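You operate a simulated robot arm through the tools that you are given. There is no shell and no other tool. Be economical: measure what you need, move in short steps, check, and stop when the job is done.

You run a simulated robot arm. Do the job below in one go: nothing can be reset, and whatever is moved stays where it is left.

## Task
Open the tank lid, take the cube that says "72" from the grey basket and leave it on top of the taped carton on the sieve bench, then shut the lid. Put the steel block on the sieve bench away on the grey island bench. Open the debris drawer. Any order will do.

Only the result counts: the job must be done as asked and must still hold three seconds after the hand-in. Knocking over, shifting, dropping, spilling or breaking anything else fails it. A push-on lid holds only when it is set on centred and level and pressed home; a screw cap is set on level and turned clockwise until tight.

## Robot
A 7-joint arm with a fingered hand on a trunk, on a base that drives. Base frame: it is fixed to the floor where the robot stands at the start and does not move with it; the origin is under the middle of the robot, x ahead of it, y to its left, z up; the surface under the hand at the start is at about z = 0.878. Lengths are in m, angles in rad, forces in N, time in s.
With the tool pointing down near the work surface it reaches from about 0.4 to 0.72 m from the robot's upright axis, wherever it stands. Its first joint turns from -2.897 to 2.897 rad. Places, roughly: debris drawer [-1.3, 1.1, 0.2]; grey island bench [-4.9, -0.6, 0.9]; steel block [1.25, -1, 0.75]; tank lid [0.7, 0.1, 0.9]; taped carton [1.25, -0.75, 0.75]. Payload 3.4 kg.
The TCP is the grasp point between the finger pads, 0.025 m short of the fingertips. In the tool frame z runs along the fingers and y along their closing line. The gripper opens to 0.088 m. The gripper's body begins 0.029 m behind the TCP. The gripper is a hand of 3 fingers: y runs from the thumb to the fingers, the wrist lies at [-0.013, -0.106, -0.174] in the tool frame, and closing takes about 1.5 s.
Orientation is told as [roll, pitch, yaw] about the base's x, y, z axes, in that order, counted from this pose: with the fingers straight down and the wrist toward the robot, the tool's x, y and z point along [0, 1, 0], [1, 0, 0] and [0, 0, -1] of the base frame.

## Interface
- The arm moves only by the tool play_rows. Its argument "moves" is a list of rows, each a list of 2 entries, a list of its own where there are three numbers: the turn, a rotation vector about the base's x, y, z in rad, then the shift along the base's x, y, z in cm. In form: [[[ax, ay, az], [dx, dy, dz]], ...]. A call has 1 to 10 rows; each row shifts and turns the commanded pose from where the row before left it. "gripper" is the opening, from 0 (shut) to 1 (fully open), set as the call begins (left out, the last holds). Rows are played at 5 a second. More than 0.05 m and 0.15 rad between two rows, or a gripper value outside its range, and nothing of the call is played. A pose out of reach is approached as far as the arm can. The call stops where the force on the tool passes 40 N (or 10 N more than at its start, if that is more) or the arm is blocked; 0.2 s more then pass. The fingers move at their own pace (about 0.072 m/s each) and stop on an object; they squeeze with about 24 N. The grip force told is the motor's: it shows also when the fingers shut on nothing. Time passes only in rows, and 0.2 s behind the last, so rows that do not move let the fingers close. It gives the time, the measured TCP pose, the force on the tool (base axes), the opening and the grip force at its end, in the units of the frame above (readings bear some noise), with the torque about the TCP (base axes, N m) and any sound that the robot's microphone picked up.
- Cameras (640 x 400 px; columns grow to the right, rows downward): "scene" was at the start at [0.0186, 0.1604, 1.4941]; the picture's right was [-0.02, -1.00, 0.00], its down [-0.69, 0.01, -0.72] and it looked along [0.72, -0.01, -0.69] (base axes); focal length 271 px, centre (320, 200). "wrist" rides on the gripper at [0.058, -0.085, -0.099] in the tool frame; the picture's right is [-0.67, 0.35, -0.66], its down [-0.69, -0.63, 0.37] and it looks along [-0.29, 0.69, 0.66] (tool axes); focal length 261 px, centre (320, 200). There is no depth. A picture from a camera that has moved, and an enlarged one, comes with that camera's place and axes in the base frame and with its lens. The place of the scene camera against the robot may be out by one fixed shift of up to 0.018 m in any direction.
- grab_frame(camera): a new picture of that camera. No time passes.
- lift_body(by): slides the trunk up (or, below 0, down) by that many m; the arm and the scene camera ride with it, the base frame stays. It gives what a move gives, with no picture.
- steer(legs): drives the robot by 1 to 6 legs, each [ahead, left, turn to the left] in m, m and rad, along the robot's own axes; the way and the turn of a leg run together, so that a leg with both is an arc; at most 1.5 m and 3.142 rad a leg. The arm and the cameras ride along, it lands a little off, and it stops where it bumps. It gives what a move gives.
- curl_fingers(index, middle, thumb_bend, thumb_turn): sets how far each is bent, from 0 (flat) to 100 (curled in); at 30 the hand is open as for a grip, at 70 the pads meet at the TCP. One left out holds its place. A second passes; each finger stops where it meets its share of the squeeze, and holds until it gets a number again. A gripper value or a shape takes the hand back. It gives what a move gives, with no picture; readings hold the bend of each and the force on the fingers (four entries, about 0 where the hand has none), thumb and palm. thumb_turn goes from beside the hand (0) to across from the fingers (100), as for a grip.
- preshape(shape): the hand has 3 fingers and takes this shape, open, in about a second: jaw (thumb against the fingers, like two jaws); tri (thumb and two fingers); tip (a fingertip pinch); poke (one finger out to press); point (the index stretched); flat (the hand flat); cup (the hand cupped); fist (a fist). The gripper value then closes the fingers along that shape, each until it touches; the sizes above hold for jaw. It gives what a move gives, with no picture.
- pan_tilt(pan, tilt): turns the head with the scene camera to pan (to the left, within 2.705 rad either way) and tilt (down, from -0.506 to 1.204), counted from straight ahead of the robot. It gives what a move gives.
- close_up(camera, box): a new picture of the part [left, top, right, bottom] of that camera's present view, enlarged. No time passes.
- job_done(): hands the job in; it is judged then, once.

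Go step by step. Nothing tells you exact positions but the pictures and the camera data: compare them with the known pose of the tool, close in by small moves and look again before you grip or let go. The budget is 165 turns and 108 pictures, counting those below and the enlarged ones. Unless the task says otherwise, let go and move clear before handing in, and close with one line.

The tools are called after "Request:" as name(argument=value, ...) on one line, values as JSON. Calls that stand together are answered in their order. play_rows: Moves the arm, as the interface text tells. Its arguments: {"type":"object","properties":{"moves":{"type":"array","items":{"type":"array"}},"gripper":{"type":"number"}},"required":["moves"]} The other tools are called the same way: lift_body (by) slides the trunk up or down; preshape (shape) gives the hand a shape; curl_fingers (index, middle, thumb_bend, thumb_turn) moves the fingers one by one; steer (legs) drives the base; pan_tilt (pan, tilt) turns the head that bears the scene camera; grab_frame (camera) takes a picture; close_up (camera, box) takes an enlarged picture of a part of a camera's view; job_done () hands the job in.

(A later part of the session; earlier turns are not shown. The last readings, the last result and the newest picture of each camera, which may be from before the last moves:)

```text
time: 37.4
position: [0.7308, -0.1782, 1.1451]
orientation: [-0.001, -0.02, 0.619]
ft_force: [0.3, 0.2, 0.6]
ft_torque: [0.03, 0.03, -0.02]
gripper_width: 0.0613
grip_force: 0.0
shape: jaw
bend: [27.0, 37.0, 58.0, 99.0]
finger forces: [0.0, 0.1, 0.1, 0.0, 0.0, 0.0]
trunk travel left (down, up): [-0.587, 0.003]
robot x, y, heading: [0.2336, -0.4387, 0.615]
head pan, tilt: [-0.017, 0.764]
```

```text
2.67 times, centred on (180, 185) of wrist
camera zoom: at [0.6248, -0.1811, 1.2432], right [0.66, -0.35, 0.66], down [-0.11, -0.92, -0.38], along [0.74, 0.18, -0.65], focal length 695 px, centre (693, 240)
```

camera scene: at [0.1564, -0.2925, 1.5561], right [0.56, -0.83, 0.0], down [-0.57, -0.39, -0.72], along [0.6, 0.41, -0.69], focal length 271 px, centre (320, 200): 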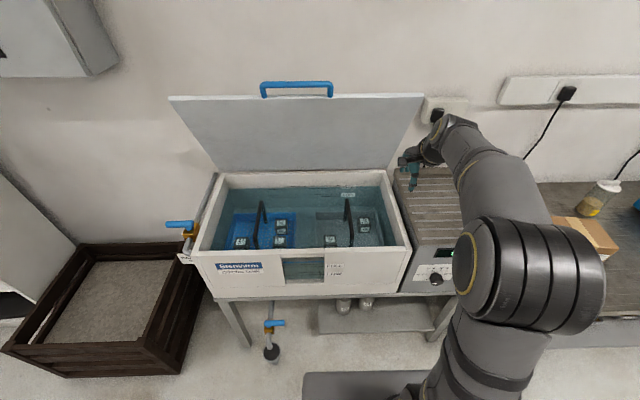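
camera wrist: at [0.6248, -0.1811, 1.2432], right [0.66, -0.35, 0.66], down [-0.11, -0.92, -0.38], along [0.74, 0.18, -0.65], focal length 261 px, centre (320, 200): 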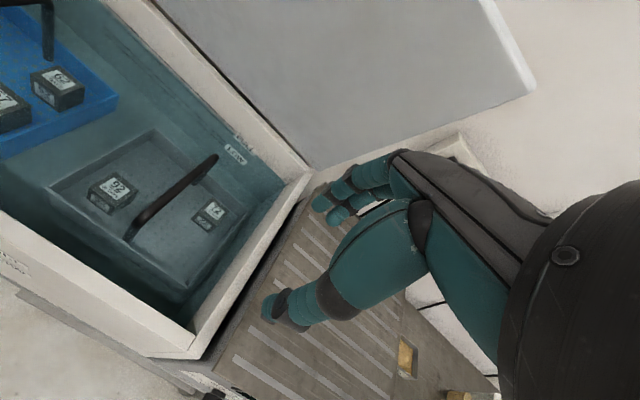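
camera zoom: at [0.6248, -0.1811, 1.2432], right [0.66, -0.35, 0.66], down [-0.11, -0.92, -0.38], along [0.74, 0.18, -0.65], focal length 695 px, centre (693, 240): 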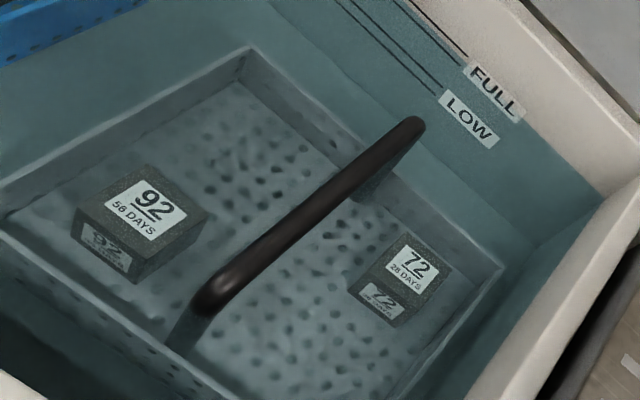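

Triangulating, the top of the 72 cube is at about (0.907, -0.008, 0.687), lined up with the tank and clear of the hoop. I'll drive 10 cm closer, lower the hand, then move it above the cube.

Request:
steer(legs=[[0.09, 0, 0]])

Request:
play_rows(moves=[[[0, 0, 0], [0, 0, -4]], [[0, 0, 0], [0, 0, -4]], [[0, 0, 0], [0, 0, -4]], [[0, 0, 0], [0, 0, -4]], [[0, 0, 0], [2.5, 2.8, 0]], [[0, 0, 0], [2.5, 2.8, 0]], [[0, 0, 0], [2.5, 2.8, 0]]], gripper=0.85)

Request:
grab_frame(camera="wrist")

Request:
grab_frame(camera="scene")

```text
time: 38.5
position: [0.8038, -0.1253, 1.1458]
orientation: [-0.002, -0.023, 0.619]
ft_force: [0.1, -0.4, -0.5]
ft_torque: [-0.01, -0.02, 0.03]
gripper_width: 0.0618
grip_force: 0.1
shape: jaw
bend: [27.0, 37.0, 58.0, 99.0]
finger forces: [0.0, 0.0, 0.1, 0.0, 0.1, 0.1]
trunk travel left (down, up): [-0.587, 0.003]
robot x, y, heading: [0.3074, -0.3873, 0.613]
head pan, tilt: [-0.017, 0.764]
```

```text
time: 40.1
position: [0.8788, -0.0412, 0.9859]
orientation: [-0.002, -0.023, 0.618]
ft_force: [-0.3, -0.9, 0.4]
ft_torque: [-0.01, -0.02, -0.01]
gripper_width: 0.0746
grip_force: 0.1
shape: jaw
bend: [27.0, 33.0, 43.0, 99.0]
finger forces: [0.1, 0.0, 0.1, 0.0, 0.0, 0.1]
trunk travel left (down, up): [-0.587, 0.003]
robot x, y, heading: [0.3057, -0.3842, 0.615]
head pan, tilt: [-0.017, 0.764]
```

```text
76 pictures are left
camera wrist: at [0.7736, -0.0446, 1.0836], right [0.66, -0.35, 0.67], down [-0.11, -0.92, -0.38], along [0.74, 0.18, -0.64], focal length 261 px, centre (320, 200)
```

wrist: 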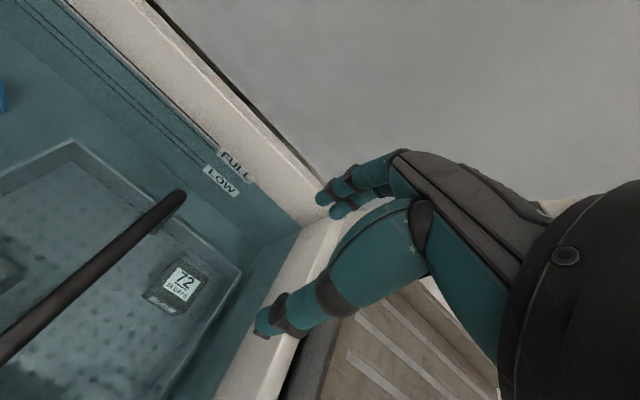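

```text
75 pictures are left
camera scene: at [0.2295, -0.2406, 1.5561], right [0.56, -0.83, 0.0], down [-0.57, -0.39, -0.72], along [0.6, 0.41, -0.69], focal length 271 px, centre (320, 200)
```

scene: 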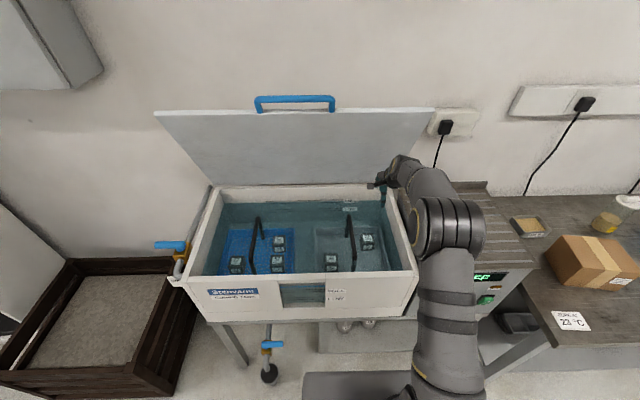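

The wrist view gives the cube top at about (0.903, -0.014). I'll move over it and descend partway.

Request:
play_rows(moves=[[[0, 0, 0], [1.3, 1.4, 0]], [[0, 0, 0], [1.2, 1.4, 0]], [[0, 0, 0], [0, 0, -4]], [[0, 0, 0], [0, 0, -4]], [[0, 0, 0], [0, 0, -4]], [[0, 0, 0], [0, 0, -3]], [[0, 0, 0], [0, 0, -3]]])

Request:
grab_frame(camera="wrist")

Request:
grab_frame(camera="scene")

```text
time: 41.7
position: [0.9021, -0.0142, 0.8054]
orientation: [-0.002, -0.023, 0.616]
ft_force: [0.5, -1.0, -0.6]
ft_torque: [0.0, 0.03, 0.0]
gripper_width: 0.0747
grip_force: 0.1
shape: jaw
bend: [27.0, 33.0, 43.0, 99.0]
finger forces: [0.1, 0.1, 0.0, 0.0, 0.0, 0.0]
trunk travel left (down, up): [-0.587, 0.003]
robot x, y, heading: [0.304, -0.3866, 0.612]
head pan, tilt: [-0.017, 0.764]
```

```text
74 pictures are left
camera wrist: at [0.798, -0.0176, 0.9027], right [0.66, -0.35, 0.66], down [-0.11, -0.92, -0.38], along [0.74, 0.18, -0.64], focal length 261 px, centre (320, 200)
```

wrist: 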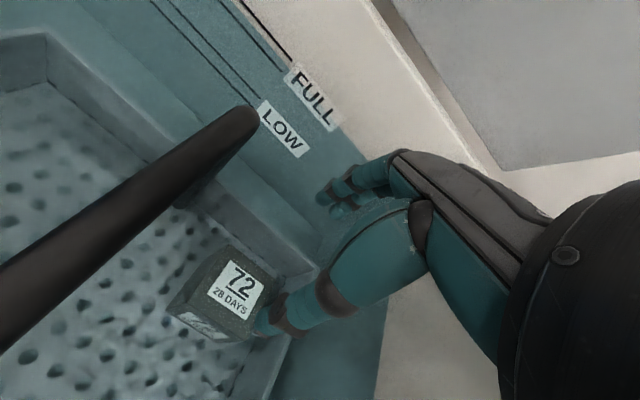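

```text
73 pictures are left
camera scene: at [0.2293, -0.2409, 1.5561], right [0.56, -0.83, 0.0], down [-0.57, -0.39, -0.72], along [0.6, 0.41, -0.69], focal length 271 px, centre (320, 200)
```

scene: 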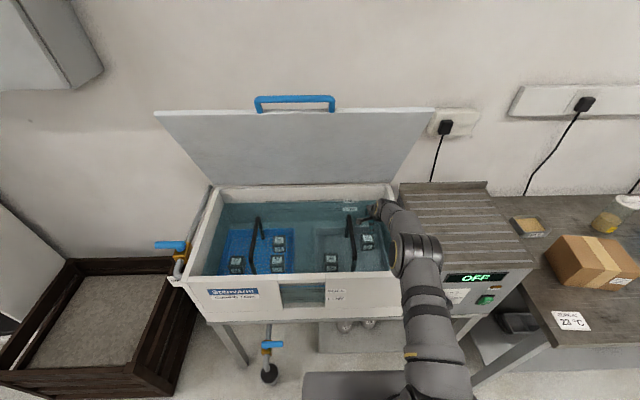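

The cube centre is about (0.907, -0.020). I need to check the clearance between the arm and the tank's front wall before going deeper.

Request:
close_up(camera="scene", box=[330, 180, 490, 280])

```text
4.00 times, centred on (410, 230) of scene
camera zoom: at [0.2293, -0.2409, 1.5561], right [0.56, -0.83, 0.0], down [-0.57, -0.39, -0.72], along [0.6, 0.41, -0.69], focal length 1083 px, centre (-40, 80)
```

zoom: 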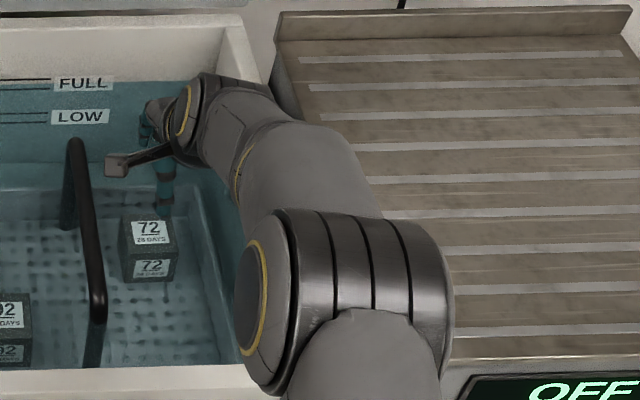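

The arm would pass close to the tank's right wall. I'll rise, shift the base left so the arm comes in from the left, and lean the hand so its wrist tilts left while it still closes front to back.

Request:
play_rows(moves=[[[0, 0, 0], [0, 0, 4]], [[0, 0, 0], [0, 0, 4]], [[0, 0, 0], [0, 0, 4]], [[0, 0, 0], [0, 0, 4]]])

Request:
steer(legs=[[0, 0.13, 0]])

Request:
play_rows(moves=[[[-0.081, -0.059, 0], [2.6, -3.5, 0]], [[-0.081, -0.059, 0], [2.6, -3.5, 0]], [[0, 0, 0], [2.5, -3.5, 0]]])

Request:
grab_frame(camera="scene")

```text
time: 42.7
position: [0.9008, -0.0152, 0.9664]
orientation: [-0.002, -0.023, 0.617]
ft_force: [-1.1, 0.3, -0.4]
ft_torque: [0.0, 0.05, 0.02]
gripper_width: 0.0745
grip_force: 0.1
shape: jaw
bend: [27.0, 33.0, 43.0, 99.0]
finger forces: [0.0, 0.0, 0.0, 0.0, 0.0, 0.0]
trunk travel left (down, up): [-0.587, 0.003]
robot x, y, heading: [0.3064, -0.3851, 0.618]
head pan, tilt: [-0.017, 0.764]
```

```text
time: 44.0
position: [0.8269, 0.0927, 0.9663]
orientation: [-0.002, -0.022, 0.62]
ft_force: [-0.1, 0.0, 0.0]
ft_torque: [-0.03, -0.02, -0.01]
gripper_width: 0.0745
grip_force: 0.0
shape: jaw
bend: [27.0, 33.0, 43.0, 99.0]
finger forces: [0.0, 0.0, 0.0, 0.0, 0.0, 0.1]
trunk travel left (down, up): [-0.587, 0.003]
robot x, y, heading: [0.2289, -0.2813, 0.621]
head pan, tilt: [-0.017, 0.764]
```

```text
time: 44.8
position: [0.9045, -0.0147, 0.9657]
orientation: [-0.202, -0.024, 0.624]
ft_force: [-0.7, -0.2, -0.1]
ft_torque: [0.0, 0.0, 0.0]
gripper_width: 0.0747
grip_force: 0.2
shape: jaw
bend: [27.0, 33.0, 43.0, 99.0]
finger forces: [0.0, 0.1, 0.0, 0.0, 0.0, 0.0]
trunk travel left (down, up): [-0.587, 0.003]
robot x, y, heading: [0.2291, -0.2778, 0.618]
head pan, tilt: [-0.017, 0.764]
```

```text
71 pictures are left
camera scene: at [0.1543, -0.1356, 1.5561], right [0.56, -0.83, 0.0], down [-0.57, -0.39, -0.72], along [0.6, 0.41, -0.69], focal length 271 px, centre (320, 200)
```

scene: 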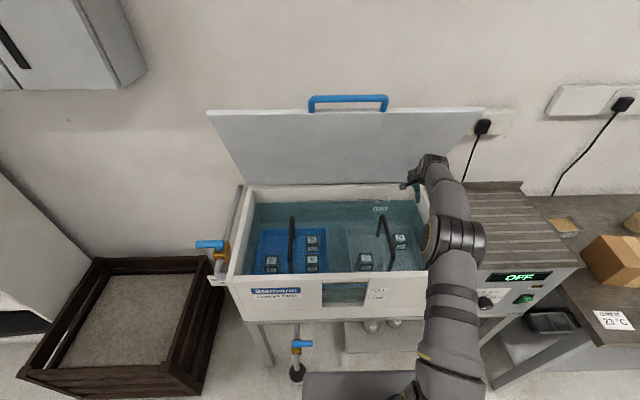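

I'll centre on the cube and descend to 0.80, then check.

Request:
play_rows(moves=[[[0, 0, 0], [0.3, -0.6, -4]], [[0, 0, 0], [0, 0, -4]], [[0, 0, 0], [0, 0, -4]], [[0, 0, 0], [0, 0, -4]]])

Request:
grab_frame(camera="wrist")

Request:
close_up(camera="scene", box=[340, 180, 500, 280])

```text
time: 45.8
position: [0.9051, -0.0189, 0.8053]
orientation: [-0.203, -0.025, 0.624]
ft_force: [0.6, 0.0, 0.3]
ft_torque: [0.02, -0.01, 0.03]
gripper_width: 0.0745
grip_force: 0.1
shape: jaw
bend: [27.0, 33.0, 43.0, 99.0]
finger forces: [0.0, 0.0, 0.1, 0.1, 0.0, 0.0]
trunk travel left (down, up): [-0.587, 0.003]
robot x, y, heading: [0.2301, -0.2787, 0.617]
head pan, tilt: [-0.017, 0.764]
```

```text
70 pictures are left
camera wrist: at [0.7902, -0.0074, 0.8896], right [0.57, -0.23, 0.78], down [-0.07, -0.97, -0.24], along [0.82, 0.08, -0.57], focal length 261 px, centre (320, 200)
```

wrist: 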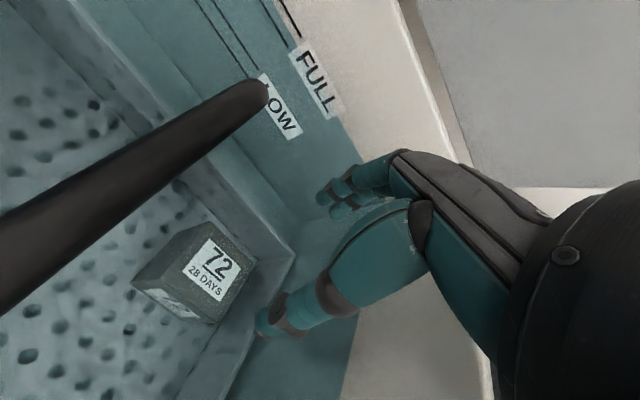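

```text
4.00 times, centred on (420, 230) of scene
camera zoom: at [0.1542, -0.1351, 1.5561], right [0.56, -0.83, 0.0], down [-0.57, -0.39, -0.72], along [0.6, 0.41, -0.69], focal length 1083 px, centre (-80, 80)
```

zoom: 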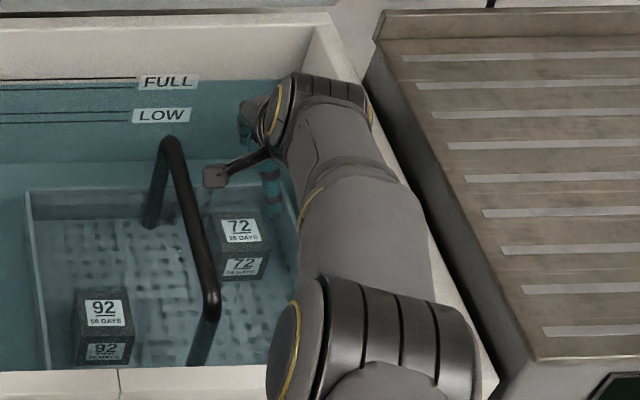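

The wrist camera would land on the basket's hoop (top z≈0.78). I'll rise, yaw the hand 0.45 rad left and lean slightly more, so that both camera and wrist fit between the hoop and the right wall.

Request:
play_rows(moves=[[[0, 0, 0], [0, 0, 4]], [[0, 0, 0], [0, 0, 4]], [[0, 0, 0], [0, 0, 3]], [[0, 0, 0.15], [0, 0, 0]], [[0, 0, 0.15], [0, 0, 0]], [[0, 0, 0.15], [0, 0, 0]], [[-0.024, -0.044, 0], [0.2, -0.2, 0]], [[0, 0, 0], [0, 0, 0]]])

Request:
grab_frame(camera="wrist")

Request:
close_up(camera="scene", box=[340, 160, 500, 260])

```text
time: 47.6
position: [0.908, -0.0195, 0.9152]
orientation: [-0.251, -0.023, 1.075]
ft_force: [0.1, -0.2, -0.2]
ft_torque: [-0.03, -0.03, 0.01]
gripper_width: 0.0748
grip_force: 0.0
shape: jaw
bend: [27.0, 33.0, 43.0, 99.0]
finger forces: [0.1, 0.1, 0.1, 0.0, 0.0, 0.0]
trunk travel left (down, up): [-0.587, 0.003]
robot x, y, heading: [0.2314, -0.2765, 0.614]
head pan, tilt: [-0.017, 0.764]
```

```text
68 pictures are left
camera wrist: at [0.7957, -0.0587, 0.9959], right [0.58, 0.06, 0.81], down [0.37, -0.91, -0.2], along [0.72, 0.41, -0.55], focal length 261 px, centre (320, 200)
```

wrist: 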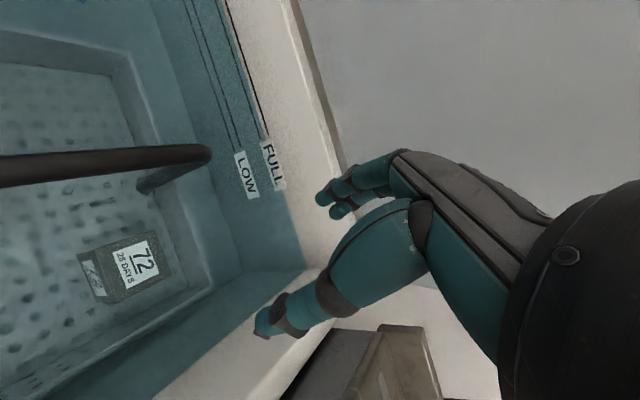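

```text
4.00 times, centred on (420, 210) of scene
camera zoom: at [0.1539, -0.1352, 1.5561], right [0.56, -0.83, 0.0], down [-0.57, -0.39, -0.72], along [0.6, 0.41, -0.69], focal length 1083 px, centre (-80, 160)
```

zoom: 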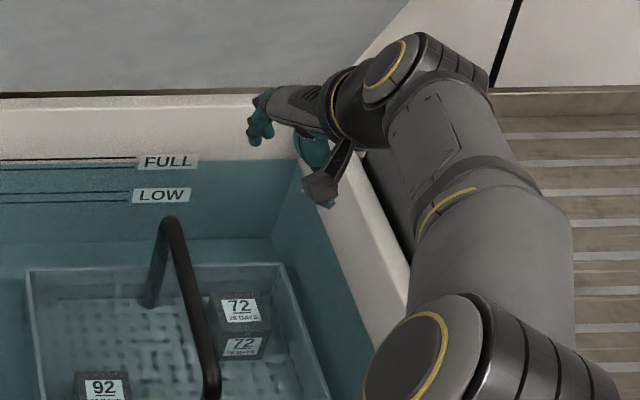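

That yaw pushes the forearm out over the wall, so I'll go back to the square orientation. Pitching the wrist up by 0.3 rad instead lifts the camera above the hoop and the wrist above the walls.

Request:
play_rows(moves=[[[0, 0, 0], [0, 0, 4]], [[0.06, 0.11, 0], [-1.5, 2.1, 0]], [[0.06, 0.11, 0], [-1.5, 2.1, 0]], [[0, 0, -0.14], [-1.5, 2.1, 0]], [[0, 0, -0.14], [0, 0, 0]], [[0, 0, -0.14], [0, 0, 0]], [[-0.0885, 0.121, 0], [0, 0, 0]], [[-0.0885, 0.121, 0], [0, 0, 0]]])

Request:
steer(legs=[[0.02, -0.07, 0]])

Request:
grab_frame(camera="wrist")

Request:
close_up(camera="scene", box=[300, 150, 492, 270])

```text
time: 49.4
position: [0.8384, 0.0322, 0.9528]
orientation: [0.003, 0.275, 0.646]
ft_force: [0.8, -0.3, 0.2]
ft_torque: [0.03, -0.02, -0.02]
gripper_width: 0.0744
grip_force: 0.0
shape: jaw
bend: [27.0, 33.0, 43.0, 99.0]
finger forces: [0.0, 0.0, 0.0, 0.1, 0.1, 0.0]
out of reach, approached as far as the arm can: row 3, 8
trunk travel left (down, up): [-0.587, 0.003]
robot x, y, heading: [0.2334, -0.281, 0.619]
head pan, tilt: [-0.017, 0.764]
```

```text
time: 50.5
position: [0.8977, -0.0149, 0.9526]
orientation: [0.005, 0.277, 0.647]
ft_force: [0.4, 0.1, -0.6]
ft_torque: [0.0, 0.0, 0.04]
gripper_width: 0.0746
grip_force: 0.0
shape: jaw
bend: [27.0, 33.0, 43.0, 99.0]
finger forces: [0.0, 0.1, 0.0, 0.1, 0.1, 0.0]
trunk travel left (down, up): [-0.587, 0.003]
robot x, y, heading: [0.2917, -0.327, 0.615]
head pan, tilt: [-0.017, 0.764]
```

```text
66 pictures are left
camera wrist: at [0.8183, -0.0028, 1.0724], right [0.81, -0.23, 0.53], down [-0.15, -0.97, -0.18], along [0.56, 0.07, -0.83], focal length 261 px, centre (320, 200)
```

wrist: 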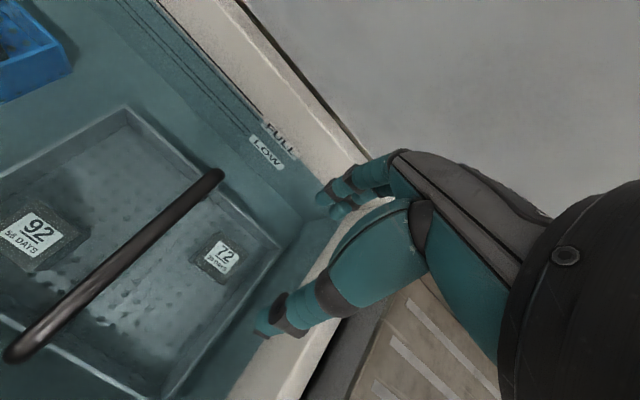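

```text
3.33 times, centred on (396, 210) of scene
camera zoom: at [0.2123, -0.182, 1.5562], right [0.56, -0.83, 0.0], down [-0.57, -0.39, -0.72], along [0.6, 0.41, -0.69], focal length 903 px, centre (67, 167)
```

zoom: 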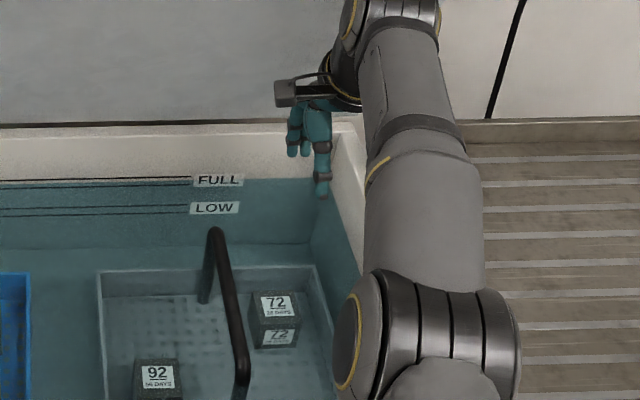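

The wrist is now high and the camera sits inboard. I'll descend straight to about 0.78 and check.

Request:
play_rows(moves=[[[0, 0, 0], [0.7, -0.5, -4]], [[0, 0, 0], [0, 0, -4]], [[0, 0, 0], [0, 0, -4]], [[0, 0, 0], [0, 0, -4]]])

Request:
grab_frame(camera="wrist")

Request:
close_up(camera="scene", box=[300, 150, 492, 270])

```text
time: 51.5
position: [0.887, -0.0272, 0.7954]
orientation: [0.004, 0.274, 0.65]
ft_force: [0.5, -0.7, -0.6]
ft_torque: [0.01, 0.01, 0.03]
gripper_width: 0.075
grip_force: 0.0
shape: jaw
bend: [27.0, 33.0, 43.0, 99.0]
finger forces: [0.1, 0.1, 0.1, 0.1, 0.0, 0.0]
out of reach, approached as far as the arm can: row 1, 3, 4
trunk travel left (down, up): [-0.587, 0.003]
robot x, y, heading: [0.2898, -0.3249, 0.616]
head pan, tilt: [-0.017, 0.764]
```

```text
64 pictures are left
camera wrist: at [0.8083, -0.0142, 0.9147], right [0.81, -0.23, 0.53], down [-0.15, -0.97, -0.18], along [0.56, 0.07, -0.83], focal length 261 px, centre (320, 200)
```

wrist: 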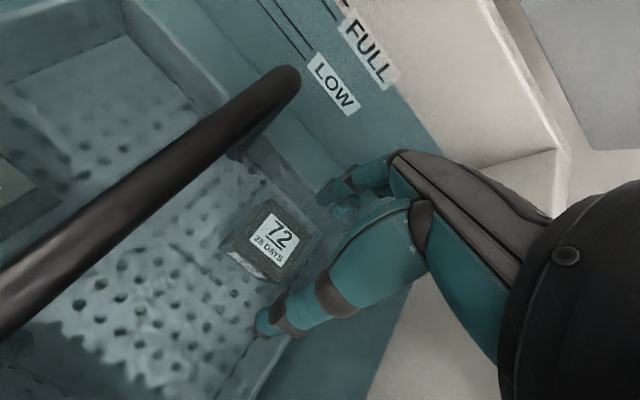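

```text
3.33 times, centred on (396, 210) of scene
camera zoom: at [0.2114, -0.1813, 1.5561], right [0.56, -0.83, 0.0], down [-0.57, -0.39, -0.72], along [0.6, 0.41, -0.69], focal length 903 px, centre (67, 167)
```

zoom: 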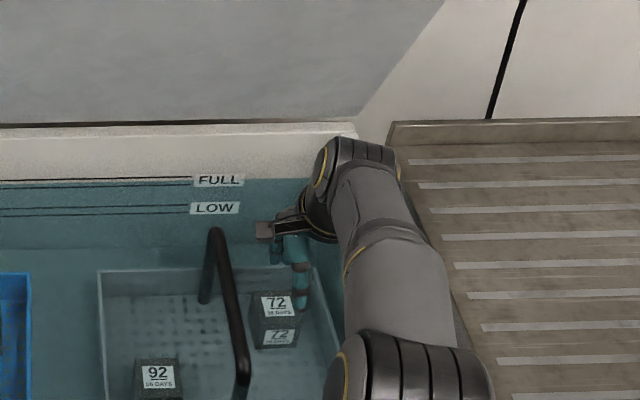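

The arm is about 2 cm short. I'll look down to see how much room is left between the base and the tank.

Request:
pan_tilt(pan=0.1, tilt=1.15)

Request:
grab_frame(camera="scene")

```text
time: 52.3
position: [0.8872, -0.0262, 0.7959]
orientation: [0.004, 0.274, 0.648]
ft_force: [-0.7, -0.3, -0.6]
ft_torque: [0.0, 0.01, 0.01]
gripper_width: 0.0746
grip_force: 0.1
shape: jaw
bend: [27.0, 33.0, 43.0, 99.0]
finger forces: [0.0, 0.0, 0.1, 0.1, 0.0, 0.1]
trunk travel left (down, up): [-0.587, 0.003]
robot x, y, heading: [0.2927, -0.3237, 0.615]
head pan, tilt: [0.099, 1.15]
```

```text
62 pictures are left
camera scene: at [0.1884, -0.1885, 1.5285], right [0.66, -0.75, 0.0], down [-0.69, -0.6, -0.41], along [0.31, 0.27, -0.91], focal length 271 px, centre (320, 200)
```

scene: 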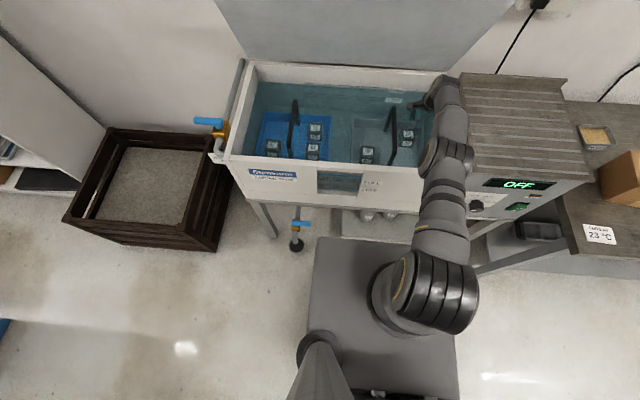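

There is roughly 5–10 cm of room. I'll drive 3 cm forward and re-centre the hand over the cube.

Request:
steer(legs=[[0.03, 0, 0]])

Request:
grab_frame(camera="wrist")

```text
time: 53.1
position: [0.9129, -0.009, 0.7956]
orientation: [0.003, 0.276, 0.65]
ft_force: [0.5, 0.2, -1.1]
ft_torque: [0.01, 0.01, -0.01]
gripper_width: 0.0747
grip_force: 0.0
shape: jaw
bend: [27.0, 33.0, 43.0, 99.0]
finger forces: [0.0, 0.0, 0.0, 0.0, 0.1, 0.0]
trunk travel left (down, up): [-0.587, 0.003]
robot x, y, heading: [0.3124, -0.3067, 0.614]
head pan, tilt: [0.099, 1.15]
```

```text
61 pictures are left
camera wrist: at [0.8332, 0.0038, 0.9145], right [0.82, -0.23, 0.53], down [-0.15, -0.97, -0.18], along [0.56, 0.07, -0.83], focal length 261 px, centre (320, 200)
```

wrist: 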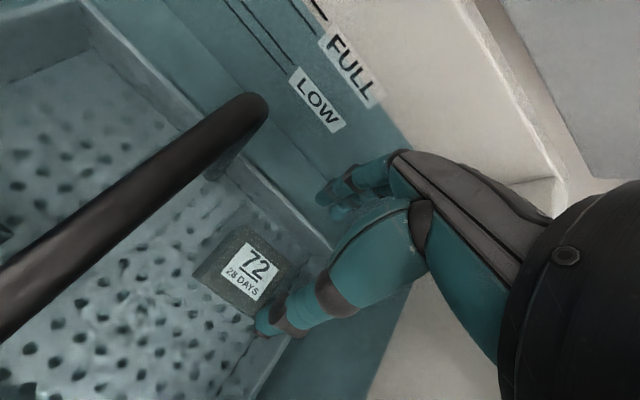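

Cube centre reads (0.90, -0.022). I'll shift over it and go down to 0.72.

Request:
play_rows(moves=[[[0, 0, 0], [-1.2, -1.3, 0]], [[0, 0, 0], [0, 0, -2.5]], [[0, 0, 0], [0, 0, -2.5]], [[0, 0, 0], [0, 0, -2.5]]])

Request:
grab_frame(camera="wrist")

Request:
close_up(camera="scene", box=[330, 70, 490, 170])

```text
time: 54.1
position: [0.8951, -0.0236, 0.7214]
orientation: [0.002, 0.275, 0.65]
ft_force: [-3.0, -1.1, 1.9]
ft_torque: [0.02, -0.05, -0.03]
gripper_width: 0.0743
grip_force: 0.1
shape: jaw
bend: [27.0, 34.0, 43.0, 99.0]
finger forces: [0.0, 3.4, 0.0, 0.1, 0.0, 0.1]
out of reach, approached as far as the arm can: row 4
trunk travel left (down, up): [-0.587, 0.003]
robot x, y, heading: [0.3113, -0.3082, 0.615]
head pan, tilt: [0.099, 1.15]
```

```text
60 pictures are left
camera wrist: at [0.8165, -0.0114, 0.8411], right [0.81, -0.23, 0.53], down [-0.15, -0.97, -0.18], along [0.56, 0.07, -0.83], focal length 261 px, centre (320, 200)
```

wrist: 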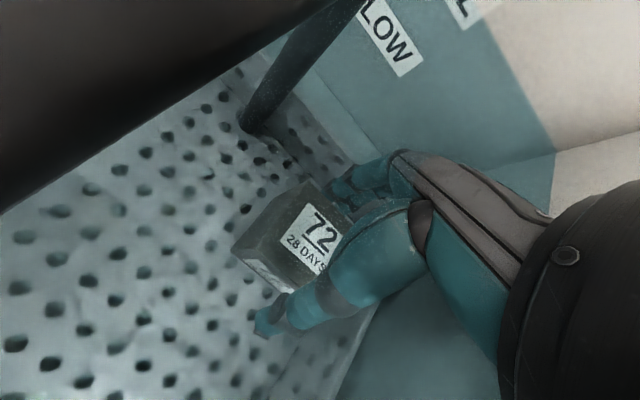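

```text
4.00 times, centred on (410, 120) of scene
camera zoom: at [0.2123, -0.1716, 1.5285], right [0.66, -0.75, 0.0], down [-0.69, -0.6, -0.41], along [0.31, 0.27, -0.91], focal length 1083 px, centre (-40, 520)
```

zoom: 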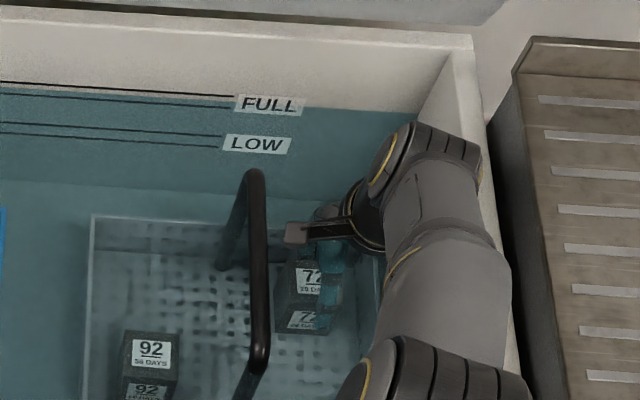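

A finger is resting on the cube's top edge: I'm about 1.5 cm short. I'll rise, take out part of the pitch for reach, open wider and re-centre.

Request:
play_rows(moves=[[[0, 0, 0], [0, 0, 2.5]], [[0.046, -0.063, 0], [0.4, 0, 0]], [[0.046, -0.063, 0], [0.3, 0, 0]], [[0, 0, 0], [0, 0, 0]]], gripper=1.0)

Request:
grab_frame(camera="wrist")

```text
time: 55.1
position: [0.9034, -0.0236, 0.7465]
orientation: [0.002, 0.119, 0.649]
ft_force: [0.0, 0.1, 0.4]
ft_torque: [0.0, 0.0, -0.04]
gripper_width: 0.0877
grip_force: 0.1
shape: jaw
bend: [30.0, 30.0, 30.0, 98.0]
finger forces: [0.0, 0.0, 0.0, 0.0, 0.0, 0.1]
trunk travel left (down, up): [-0.587, 0.003]
robot x, y, heading: [0.3109, -0.3068, 0.615]
head pan, tilt: [0.099, 1.15]
```

```text
58 pictures are left
camera wrist: at [0.81, -0.0217, 0.8558], right [0.74, -0.28, 0.61], down [-0.12, -0.95, -0.29], along [0.66, 0.14, -0.74], focal length 261 px, centre (320, 200)
```

wrist: 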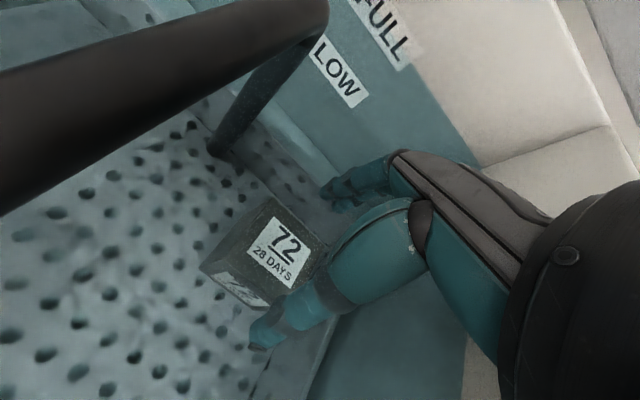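

Cube reads (0.908, -0.023). Moving over it and lowering to 0.684.

Request:
play_rows(moves=[[[0, 0, 0], [0.5, 0.1, -1.5]], [[0, 0, 0], [0, 0, -1.6]], [[0, 0, 0], [0, 0, -1.6]], [[0, 0, 0], [0, 0, -1.6]]])

Request:
grab_frame(camera="wrist")

Request:
close_up(camera="scene", box=[330, 70, 490, 170])

```text
time: 55.6
position: [0.914, -0.0189, 0.7422]
orientation: [-0.002, 0.096, 0.643]
ft_force: [-8.1, -2.7, 23.6]
ft_torque: [0.72, -0.56, 0.16]
gripper_width: 0.0858
grip_force: 0.0
shape: jaw
bend: [32.0, 32.0, 30.0, 98.0]
finger forces: [23.6, 2.1, 0.0, 0.1, 0.0, 0.0]
trunk travel left (down, up): [-0.587, 0.003]
robot x, y, heading: [0.3131, -0.3111, 0.619]
head pan, tilt: [0.099, 1.15]
stopped in row 2: the force on the tool passed its limit at 52 N (the readings are from after the stop); the commanded pose is now the measured one
```

```text
57 pictures are left
camera wrist: at [0.8177, -0.019, 0.8495], right [0.73, -0.29, 0.62], down [-0.12, -0.95, -0.3], along [0.67, 0.15, -0.72], focal length 261 px, centre (320, 200)
```

wrist: 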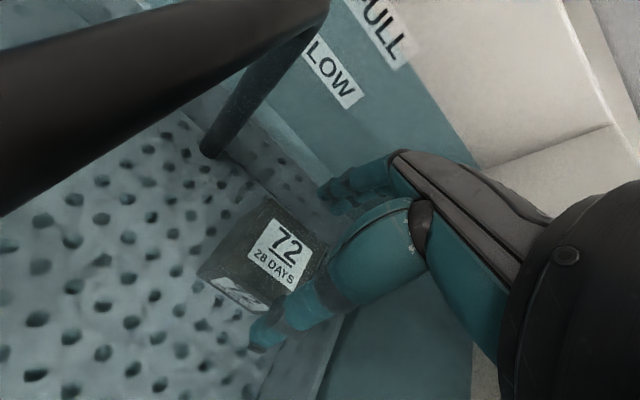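

```text
4.00 times, centred on (410, 120) of scene
camera zoom: at [0.2101, -0.1724, 1.5288], right [0.66, -0.75, 0.0], down [-0.69, -0.6, -0.41], along [0.31, 0.27, -0.91], focal length 1083 px, centre (-40, 520)
```

zoom: 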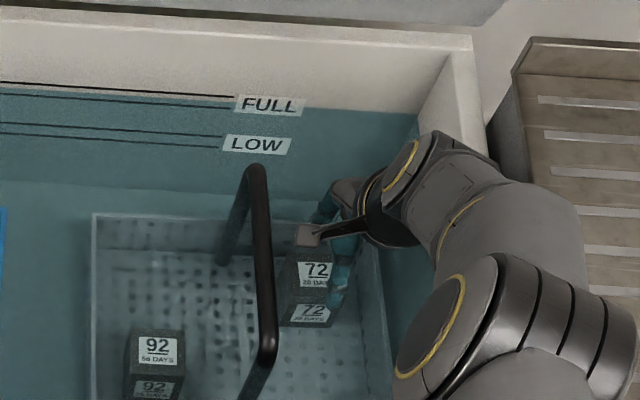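

The index fingertip met the basket's back wall rim, as the hand was open too wide. I'll rise and narrow the opening to about 6.3 cm.

Request:
play_rows(moves=[[[0, 0, 0], [-0.3, -0.2, 2.5]], [[0, 0, 0], [-0.4, -0.3, 1]], [[0.01, -0.014, 0], [0, 0, 0]], [[0, 0, 0], [0, 0, 0]]], gripper=0.72)

Request:
grab_frame(camera="wrist")

Request:
close_up(camera="scene", box=[330, 70, 490, 170])

```text
time: 56.6
position: [0.905, -0.0258, 0.7721]
orientation: [0.001, 0.086, 0.643]
ft_force: [-0.3, 0.4, 0.4]
ft_torque: [0.02, -0.04, -0.01]
gripper_width: 0.0637
grip_force: 0.0
shape: jaw
bend: [27.0, 36.0, 56.0, 99.0]
finger forces: [0.0, 0.0, 0.0, 0.1, 0.0, 0.0]
trunk travel left (down, up): [-0.587, 0.003]
robot x, y, heading: [0.3127, -0.308, 0.615]
head pan, tilt: [0.099, 1.15]
```

```text
55 pictures are left
camera wrist: at [0.8091, -0.0253, 0.8796], right [0.73, -0.29, 0.62], down [-0.11, -0.94, -0.31], along [0.68, 0.15, -0.72], focal length 261 px, centre (320, 200)
```

wrist: 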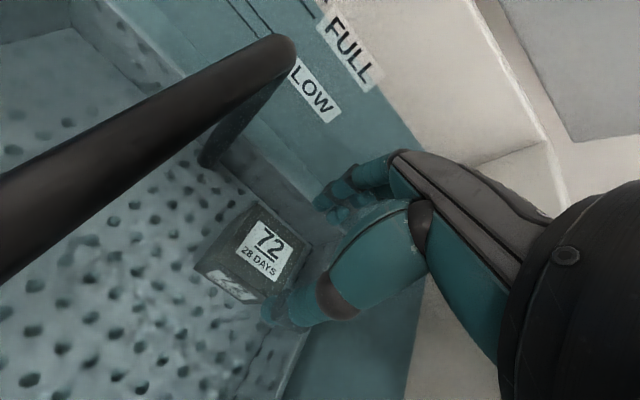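

```text
4.00 times, centred on (410, 120) of scene
camera zoom: at [0.2128, -0.1712, 1.5284], right [0.66, -0.75, 0.0], down [-0.69, -0.6, -0.41], along [0.31, 0.27, -0.91], focal length 1083 px, centre (-40, 520)
```

zoom: 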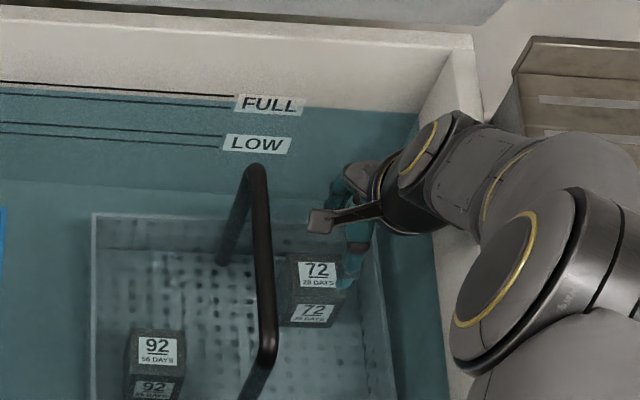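

The elbow has swung out over the wall side. I'll restore the steeper pitch, which earlier kept the elbow in line, and see.

Request:
play_rows(moves=[[[-0.053, 0.073, 0], [0, 0, 1]], [[-0.053, 0.073, 0], [0, 0, 1]], [[0, 0, 0], [0, 0, 0]]])

Request:
grab_frame(camera="scene")

```text
time: 57.4
position: [0.905, -0.0254, 0.7919]
orientation: [0.001, 0.269, 0.647]
ft_force: [0.0, 1.0, -0.1]
ft_torque: [0.0, 0.01, -0.01]
gripper_width: 0.0637
grip_force: 0.0
shape: jaw
bend: [27.0, 36.0, 56.0, 99.0]
finger forces: [0.0, 0.1, 0.0, 0.0, 0.0, 0.0]
trunk travel left (down, up): [-0.587, 0.003]
robot x, y, heading: [0.3105, -0.3083, 0.615]
head pan, tilt: [0.099, 1.15]
```

```text
53 pictures are left
camera scene: at [0.2127, -0.1713, 1.5284], right [0.66, -0.75, 0.0], down [-0.69, -0.6, -0.41], along [0.31, 0.27, -0.91], focal length 271 px, centre (320, 200)
```

scene: 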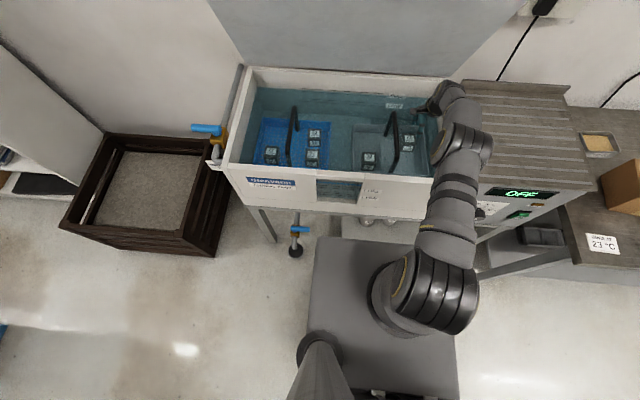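

The elbow came back in. I'll creep the base 2 cm forward to gain reach and hold the hand over the cube.

Request:
steer(legs=[[0.02, 0, 0]])

Request:
play_rows(moves=[[[0, 0, 0], [-1.3, -1.1, -2]], [[0, 0, 0], [0, 0, -2]], [[0, 0, 0], [0, 0, -1.2]]])

Request:
grab_frame(camera="wrist")

Request:
close_up(camera="scene", box=[330, 70, 490, 170])

```text
time: 58.2
position: [0.9224, -0.0138, 0.7928]
orientation: [0.002, 0.268, 0.645]
ft_force: [0.6, -0.4, 0.2]
ft_torque: [-0.01, 0.02, 0.01]
gripper_width: 0.0636
grip_force: 0.1
shape: jaw
bend: [27.0, 36.0, 56.0, 99.0]
finger forces: [0.0, 0.0, 0.1, 0.0, 0.0, 0.0]
trunk travel left (down, up): [-0.587, 0.003]
robot x, y, heading: [0.3306, -0.2982, 0.609]
head pan, tilt: [0.099, 1.15]
```

```text
time: 59.0
position: [0.9085, -0.0261, 0.7389]
orientation: [0.002, 0.268, 0.645]
ft_force: [0.3, 1.0, -0.2]
ft_torque: [0.04, 0.03, 0.0]
gripper_width: 0.0637
grip_force: 0.1
shape: jaw
bend: [27.0, 36.0, 56.0, 99.0]
finger forces: [0.0, 0.0, 0.0, 0.0, 0.0, 0.1]
trunk travel left (down, up): [-0.587, 0.003]
robot x, y, heading: [0.3272, -0.2956, 0.621]
head pan, tilt: [0.099, 1.15]
```

```text
52 pictures are left
camera wrist: at [0.8287, -0.0132, 0.859], right [0.81, -0.23, 0.54], down [-0.15, -0.97, -0.19], along [0.57, 0.07, -0.82], focal length 261 px, centre (320, 200)
```

wrist: 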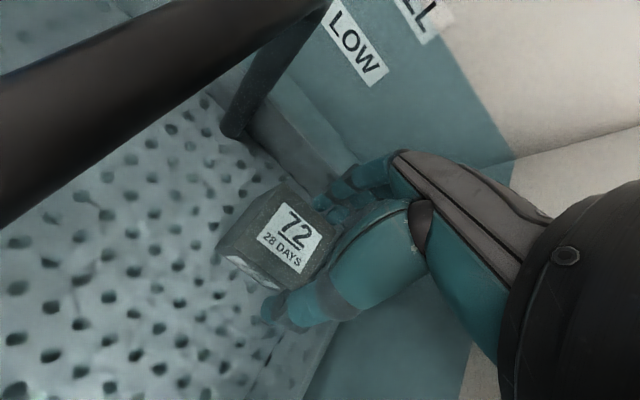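

```text
4.00 times, centred on (410, 120) of scene
camera zoom: at [0.2293, -0.1595, 1.5284], right [0.66, -0.75, 0.0], down [-0.69, -0.6, -0.41], along [0.31, 0.27, -0.91], focal length 1083 px, centre (-40, 520)
```

zoom: 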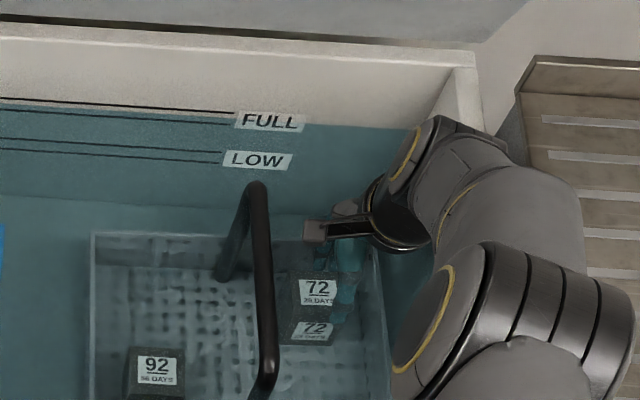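

Allowing for the pitch, the fingertips need to sit about 1.2 cm further back. I'll shift and lower in small steps.

Request:
play_rows(moves=[[[0, 0, 0], [1.0, 0.7, -0.5]], [[0, 0, 0], [0, 0, -1.3]], [[0, 0, 0], [0, 0, -1.3]], [[0, 0, 0], [0, 0, -1.3]]])

Request:
grab_frame(camera="wrist")

```text
time: 60.0
position: [0.9057, -0.0195, 0.7001]
orientation: [0.001, 0.255, 0.644]
ft_force: [4.5, 0.1, 21.6]
ft_torque: [0.49, -0.69, -0.12]
gripper_width: 0.0635
grip_force: 0.1
shape: jaw
bend: [26.0, 35.0, 56.0, 99.0]
finger forces: [15.7, 5.9, 0.0, 0.0, 0.1, 0.0]
out of reach, approached as far as the arm can: row 2, 4
trunk travel left (down, up): [-0.587, 0.003]
robot x, y, heading: [0.3317, -0.2902, 0.616]
head pan, tilt: [0.099, 1.15]
```

```text
50 pictures are left
camera wrist: at [0.825, -0.0075, 0.8186], right [0.8, -0.23, 0.55], down [-0.15, -0.97, -0.19], along [0.58, 0.07, -0.81], focal length 261 px, centre (320, 200)
```

wrist: 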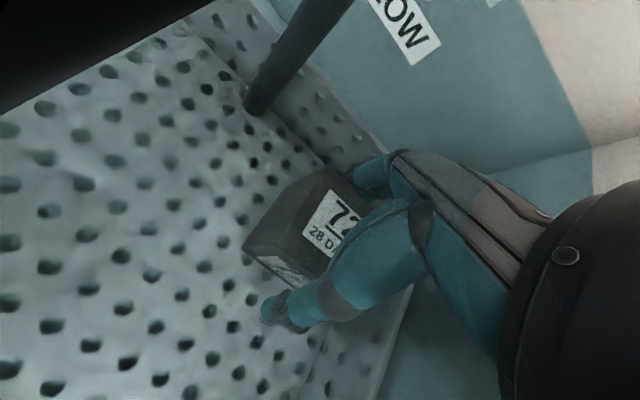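

I'm again about 1 cm short, with the index resting on the cube's edge. I'll rise a little, ease the pitch to about 0.18, and shift back.

Request:
play_rows(moves=[[[0, 0, 0], [0, 0, 2.5]], [[0.05, -0.068, 0], [0.5, 0.3, 0]], [[0, 0, 0], [0.3, 0.2, 0]], [[0, 0, 0], [0, 0, 0]]])

Request:
grab_frame(camera="wrist")

```text
time: 61.0
position: [0.9116, -0.0148, 0.7208]
orientation: [0.002, 0.183, 0.646]
ft_force: [0.3, -0.3, 0.2]
ft_torque: [0.0, 0.01, 0.01]
gripper_width: 0.0639
grip_force: 0.1
shape: jaw
bend: [27.0, 36.0, 56.0, 99.0]
finger forces: [0.0, 0.1, 0.0, 0.1, 0.8, 0.0]
trunk travel left (down, up): [-0.587, 0.003]
robot x, y, heading: [0.3313, -0.2957, 0.618]
head pan, tilt: [0.099, 1.15]
```

```text
49 pictures are left
camera wrist: at [0.8241, -0.0084, 0.8341], right [0.77, -0.26, 0.58], down [-0.14, -0.96, -0.25], along [0.62, 0.11, -0.78], focal length 261 px, centre (320, 200)
```

wrist: 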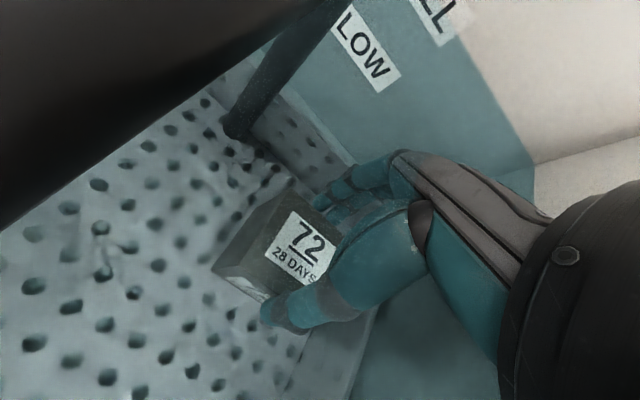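

Aligned within a few mm. Shift 4 mm further and lower gently.

Request:
play_rows(moves=[[[0, 0, 0], [0.4, 0.2, -0.5]], [[0, 0, 0], [0, 0, -1.0]], [[0, 0, 0], [0, 0, -1.0]], [[0, 0, 0], [0, 0, -0.8]]])

Request:
grab_frame(camera="wrist")

```text
time: 62.0
position: [0.9161, -0.0127, 0.6973]
orientation: [-0.001, 0.167, 0.642]
ft_force: [0.0, -1.0, 40.3]
ft_torque: [0.98, -0.96, 0.0]
gripper_width: 0.0617
grip_force: 0.1
shape: jaw
bend: [26.0, 36.0, 56.0, 99.0]
finger forces: [30.2, 8.1, 0.0, 0.1, 2.0, 0.1]
trunk travel left (down, up): [-0.587, 0.003]
robot x, y, heading: [0.3283, -0.2948, 0.612]
head pan, tilt: [0.099, 1.15]
```

```text
48 pictures are left
camera wrist: at [0.8264, -0.0071, 0.8096], right [0.76, -0.26, 0.59], down [-0.13, -0.96, -0.25], along [0.63, 0.12, -0.77], focal length 261 px, centre (320, 200)
```

wrist: 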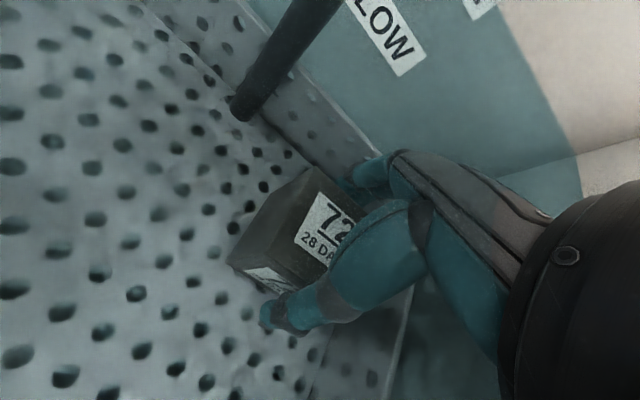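

The contact torque points to the finger backs resting on the basket's rear rim, while the fingertips already reach about 2 cm down the cube. I'll ease up 3 mm and close here.

Request:
play_rows(moves=[[[0, 0, 0], [0, 0, 0.4]], [[0, 0, 0], [0, 0, 0]], [[0, 0, 0], [0, 0, 0]], [[0, 0, 0], [0, 0, 0]], [[0, 0, 0], [0, 0, 0]], [[0, 0, 0], [0, 0, 0]], [[0, 0, 0], [0, 0, 0]]], gripper=0)

Request:
grab_frame(camera="wrist")

```text
time: 63.6
position: [0.917, -0.0123, 0.6965]
orientation: [-0.003, 0.173, 0.645]
ft_force: [6.2, 7.7, 32.4]
ft_torque: [0.8, -0.91, -0.02]
gripper_width: 0.047
grip_force: 23.5
shape: jaw
bend: [75.0, 40.0, 71.0, 100.0]
finger forces: [34.1, 16.7, 0.1, 0.0, 22.1, 0.0]
trunk travel left (down, up): [-0.587, 0.003]
robot x, y, heading: [0.3264, -0.2959, 0.615]
head pan, tilt: [0.099, 1.15]
```

```text
47 pictures are left
camera wrist: at [0.828, -0.0062, 0.8092], right [0.77, -0.26, 0.59], down [-0.13, -0.96, -0.25], along [0.63, 0.11, -0.77], focal length 261 px, centre (320, 200)
```

wrist: 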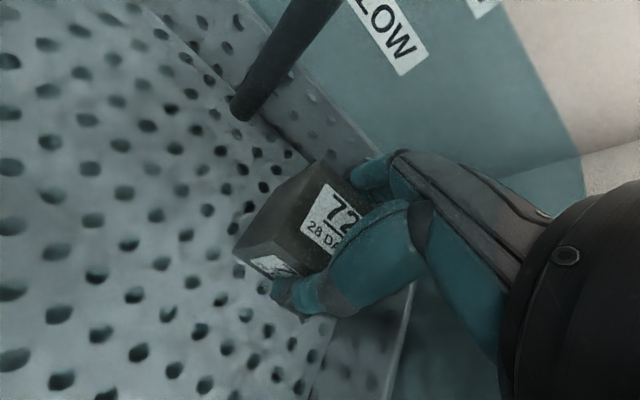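

The grip stopped at 4.7 cm, which fits the cube. I'll lift slightly and check.

Request:
play_rows(moves=[[[0, 0, 0], [0, 0, 1]], [[0, 0, 0], [0, 0, 1]], [[0, 0, 0], [0, 0, 1]]])

Request:
grab_frame(camera="wrist")

```text
time: 64.4
position: [0.9153, -0.0128, 0.7214]
orientation: [0.0, 0.187, 0.645]
ft_force: [0.0, 1.0, -3.0]
ft_torque: [-0.03, -0.01, 0.01]
gripper_width: 0.0463
grip_force: 24.1
shape: jaw
bend: [74.0, 42.0, 71.0, 100.0]
finger forces: [15.0, 8.9, 0.0, 0.0, 23.9, 0.1]
trunk travel left (down, up): [-0.587, 0.003]
robot x, y, heading: [0.325, -0.2962, 0.616]
head pan, tilt: [0.099, 1.15]
```

```text
46 pictures are left
camera wrist: at [0.8281, -0.0063, 0.8348], right [0.77, -0.26, 0.58], down [-0.14, -0.96, -0.24], along [0.62, 0.11, -0.78], focal length 261 px, centre (320, 200)
```

wrist: 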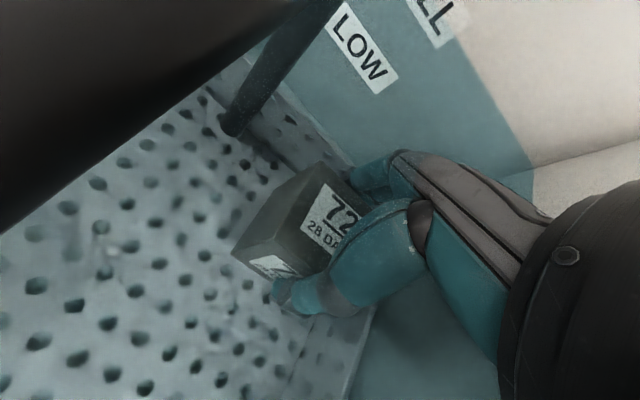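

The cube is held firmly and clear of the basket floor. Lifting out of the tank, straight up with a slight pull back from the lid.

Request:
play_rows(moves=[[[0, 0, 0], [0, 0, 3]], [[0, 0, 0], [0, 0, 3]], [[0, 0, 0], [0, 0, 3]], [[0, 0, 0], [0, 0, 3]], [[0, 0, 0], [-0.8, -0.6, 3]], [[0, 0, 0], [-0.8, -0.6, 3]], [[0, 0, 0], [-0.8, -0.6, 3]], [[0, 0, 0], [-0.8, -0.6, 3]], [[0, 0, 0], [-0.8, -0.6, 3]]])

Request:
pan_tilt(pan=-0.35, tilt=0.76)

Request:
grab_frame(camera="scene")

```text
time: 66.4
position: [0.8758, -0.0421, 0.9912]
orientation: [0.0, 0.184, 0.646]
ft_force: [0.0, -0.2, -2.5]
ft_torque: [0.01, -0.06, -0.03]
gripper_width: 0.0456
grip_force: 23.6
shape: jaw
bend: [74.0, 42.0, 71.0, 100.0]
finger forces: [14.9, 8.8, 0.0, 0.0, 23.5, 0.0]
trunk travel left (down, up): [-0.587, 0.003]
robot x, y, heading: [0.3288, -0.2983, 0.62]
head pan, tilt: [0.099, 1.15]
```

```text
time: 67.3
position: [0.8763, -0.0434, 0.991]
orientation: [-0.001, 0.184, 0.646]
ft_force: [-0.2, 0.2, -2.1]
ft_torque: [-0.01, 0.01, -0.02]
gripper_width: 0.0459
grip_force: 24.0
shape: jaw
bend: [74.0, 42.0, 71.0, 100.0]
finger forces: [14.9, 9.0, 0.1, 0.0, 23.6, 0.0]
trunk travel left (down, up): [-0.587, 0.003]
robot x, y, heading: [0.3305, -0.2974, 0.619]
head pan, tilt: [-0.351, 0.759]
```

```text
45 pictures are left
camera scene: at [0.2642, -0.1768, 1.5565], right [0.26, -0.96, 0.0], down [-0.66, -0.18, -0.72], along [0.7, 0.19, -0.69], focal length 271 px, centre (320, 200)
```

scene: 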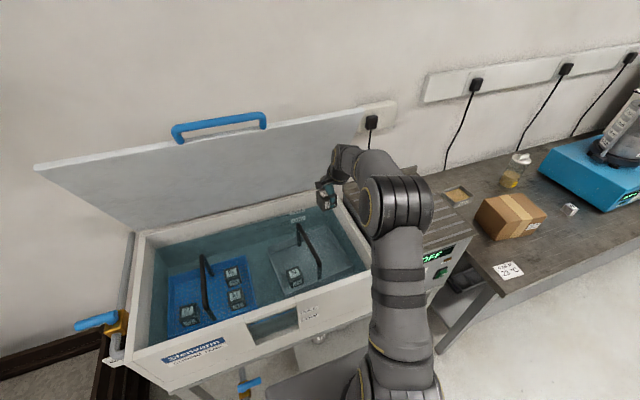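

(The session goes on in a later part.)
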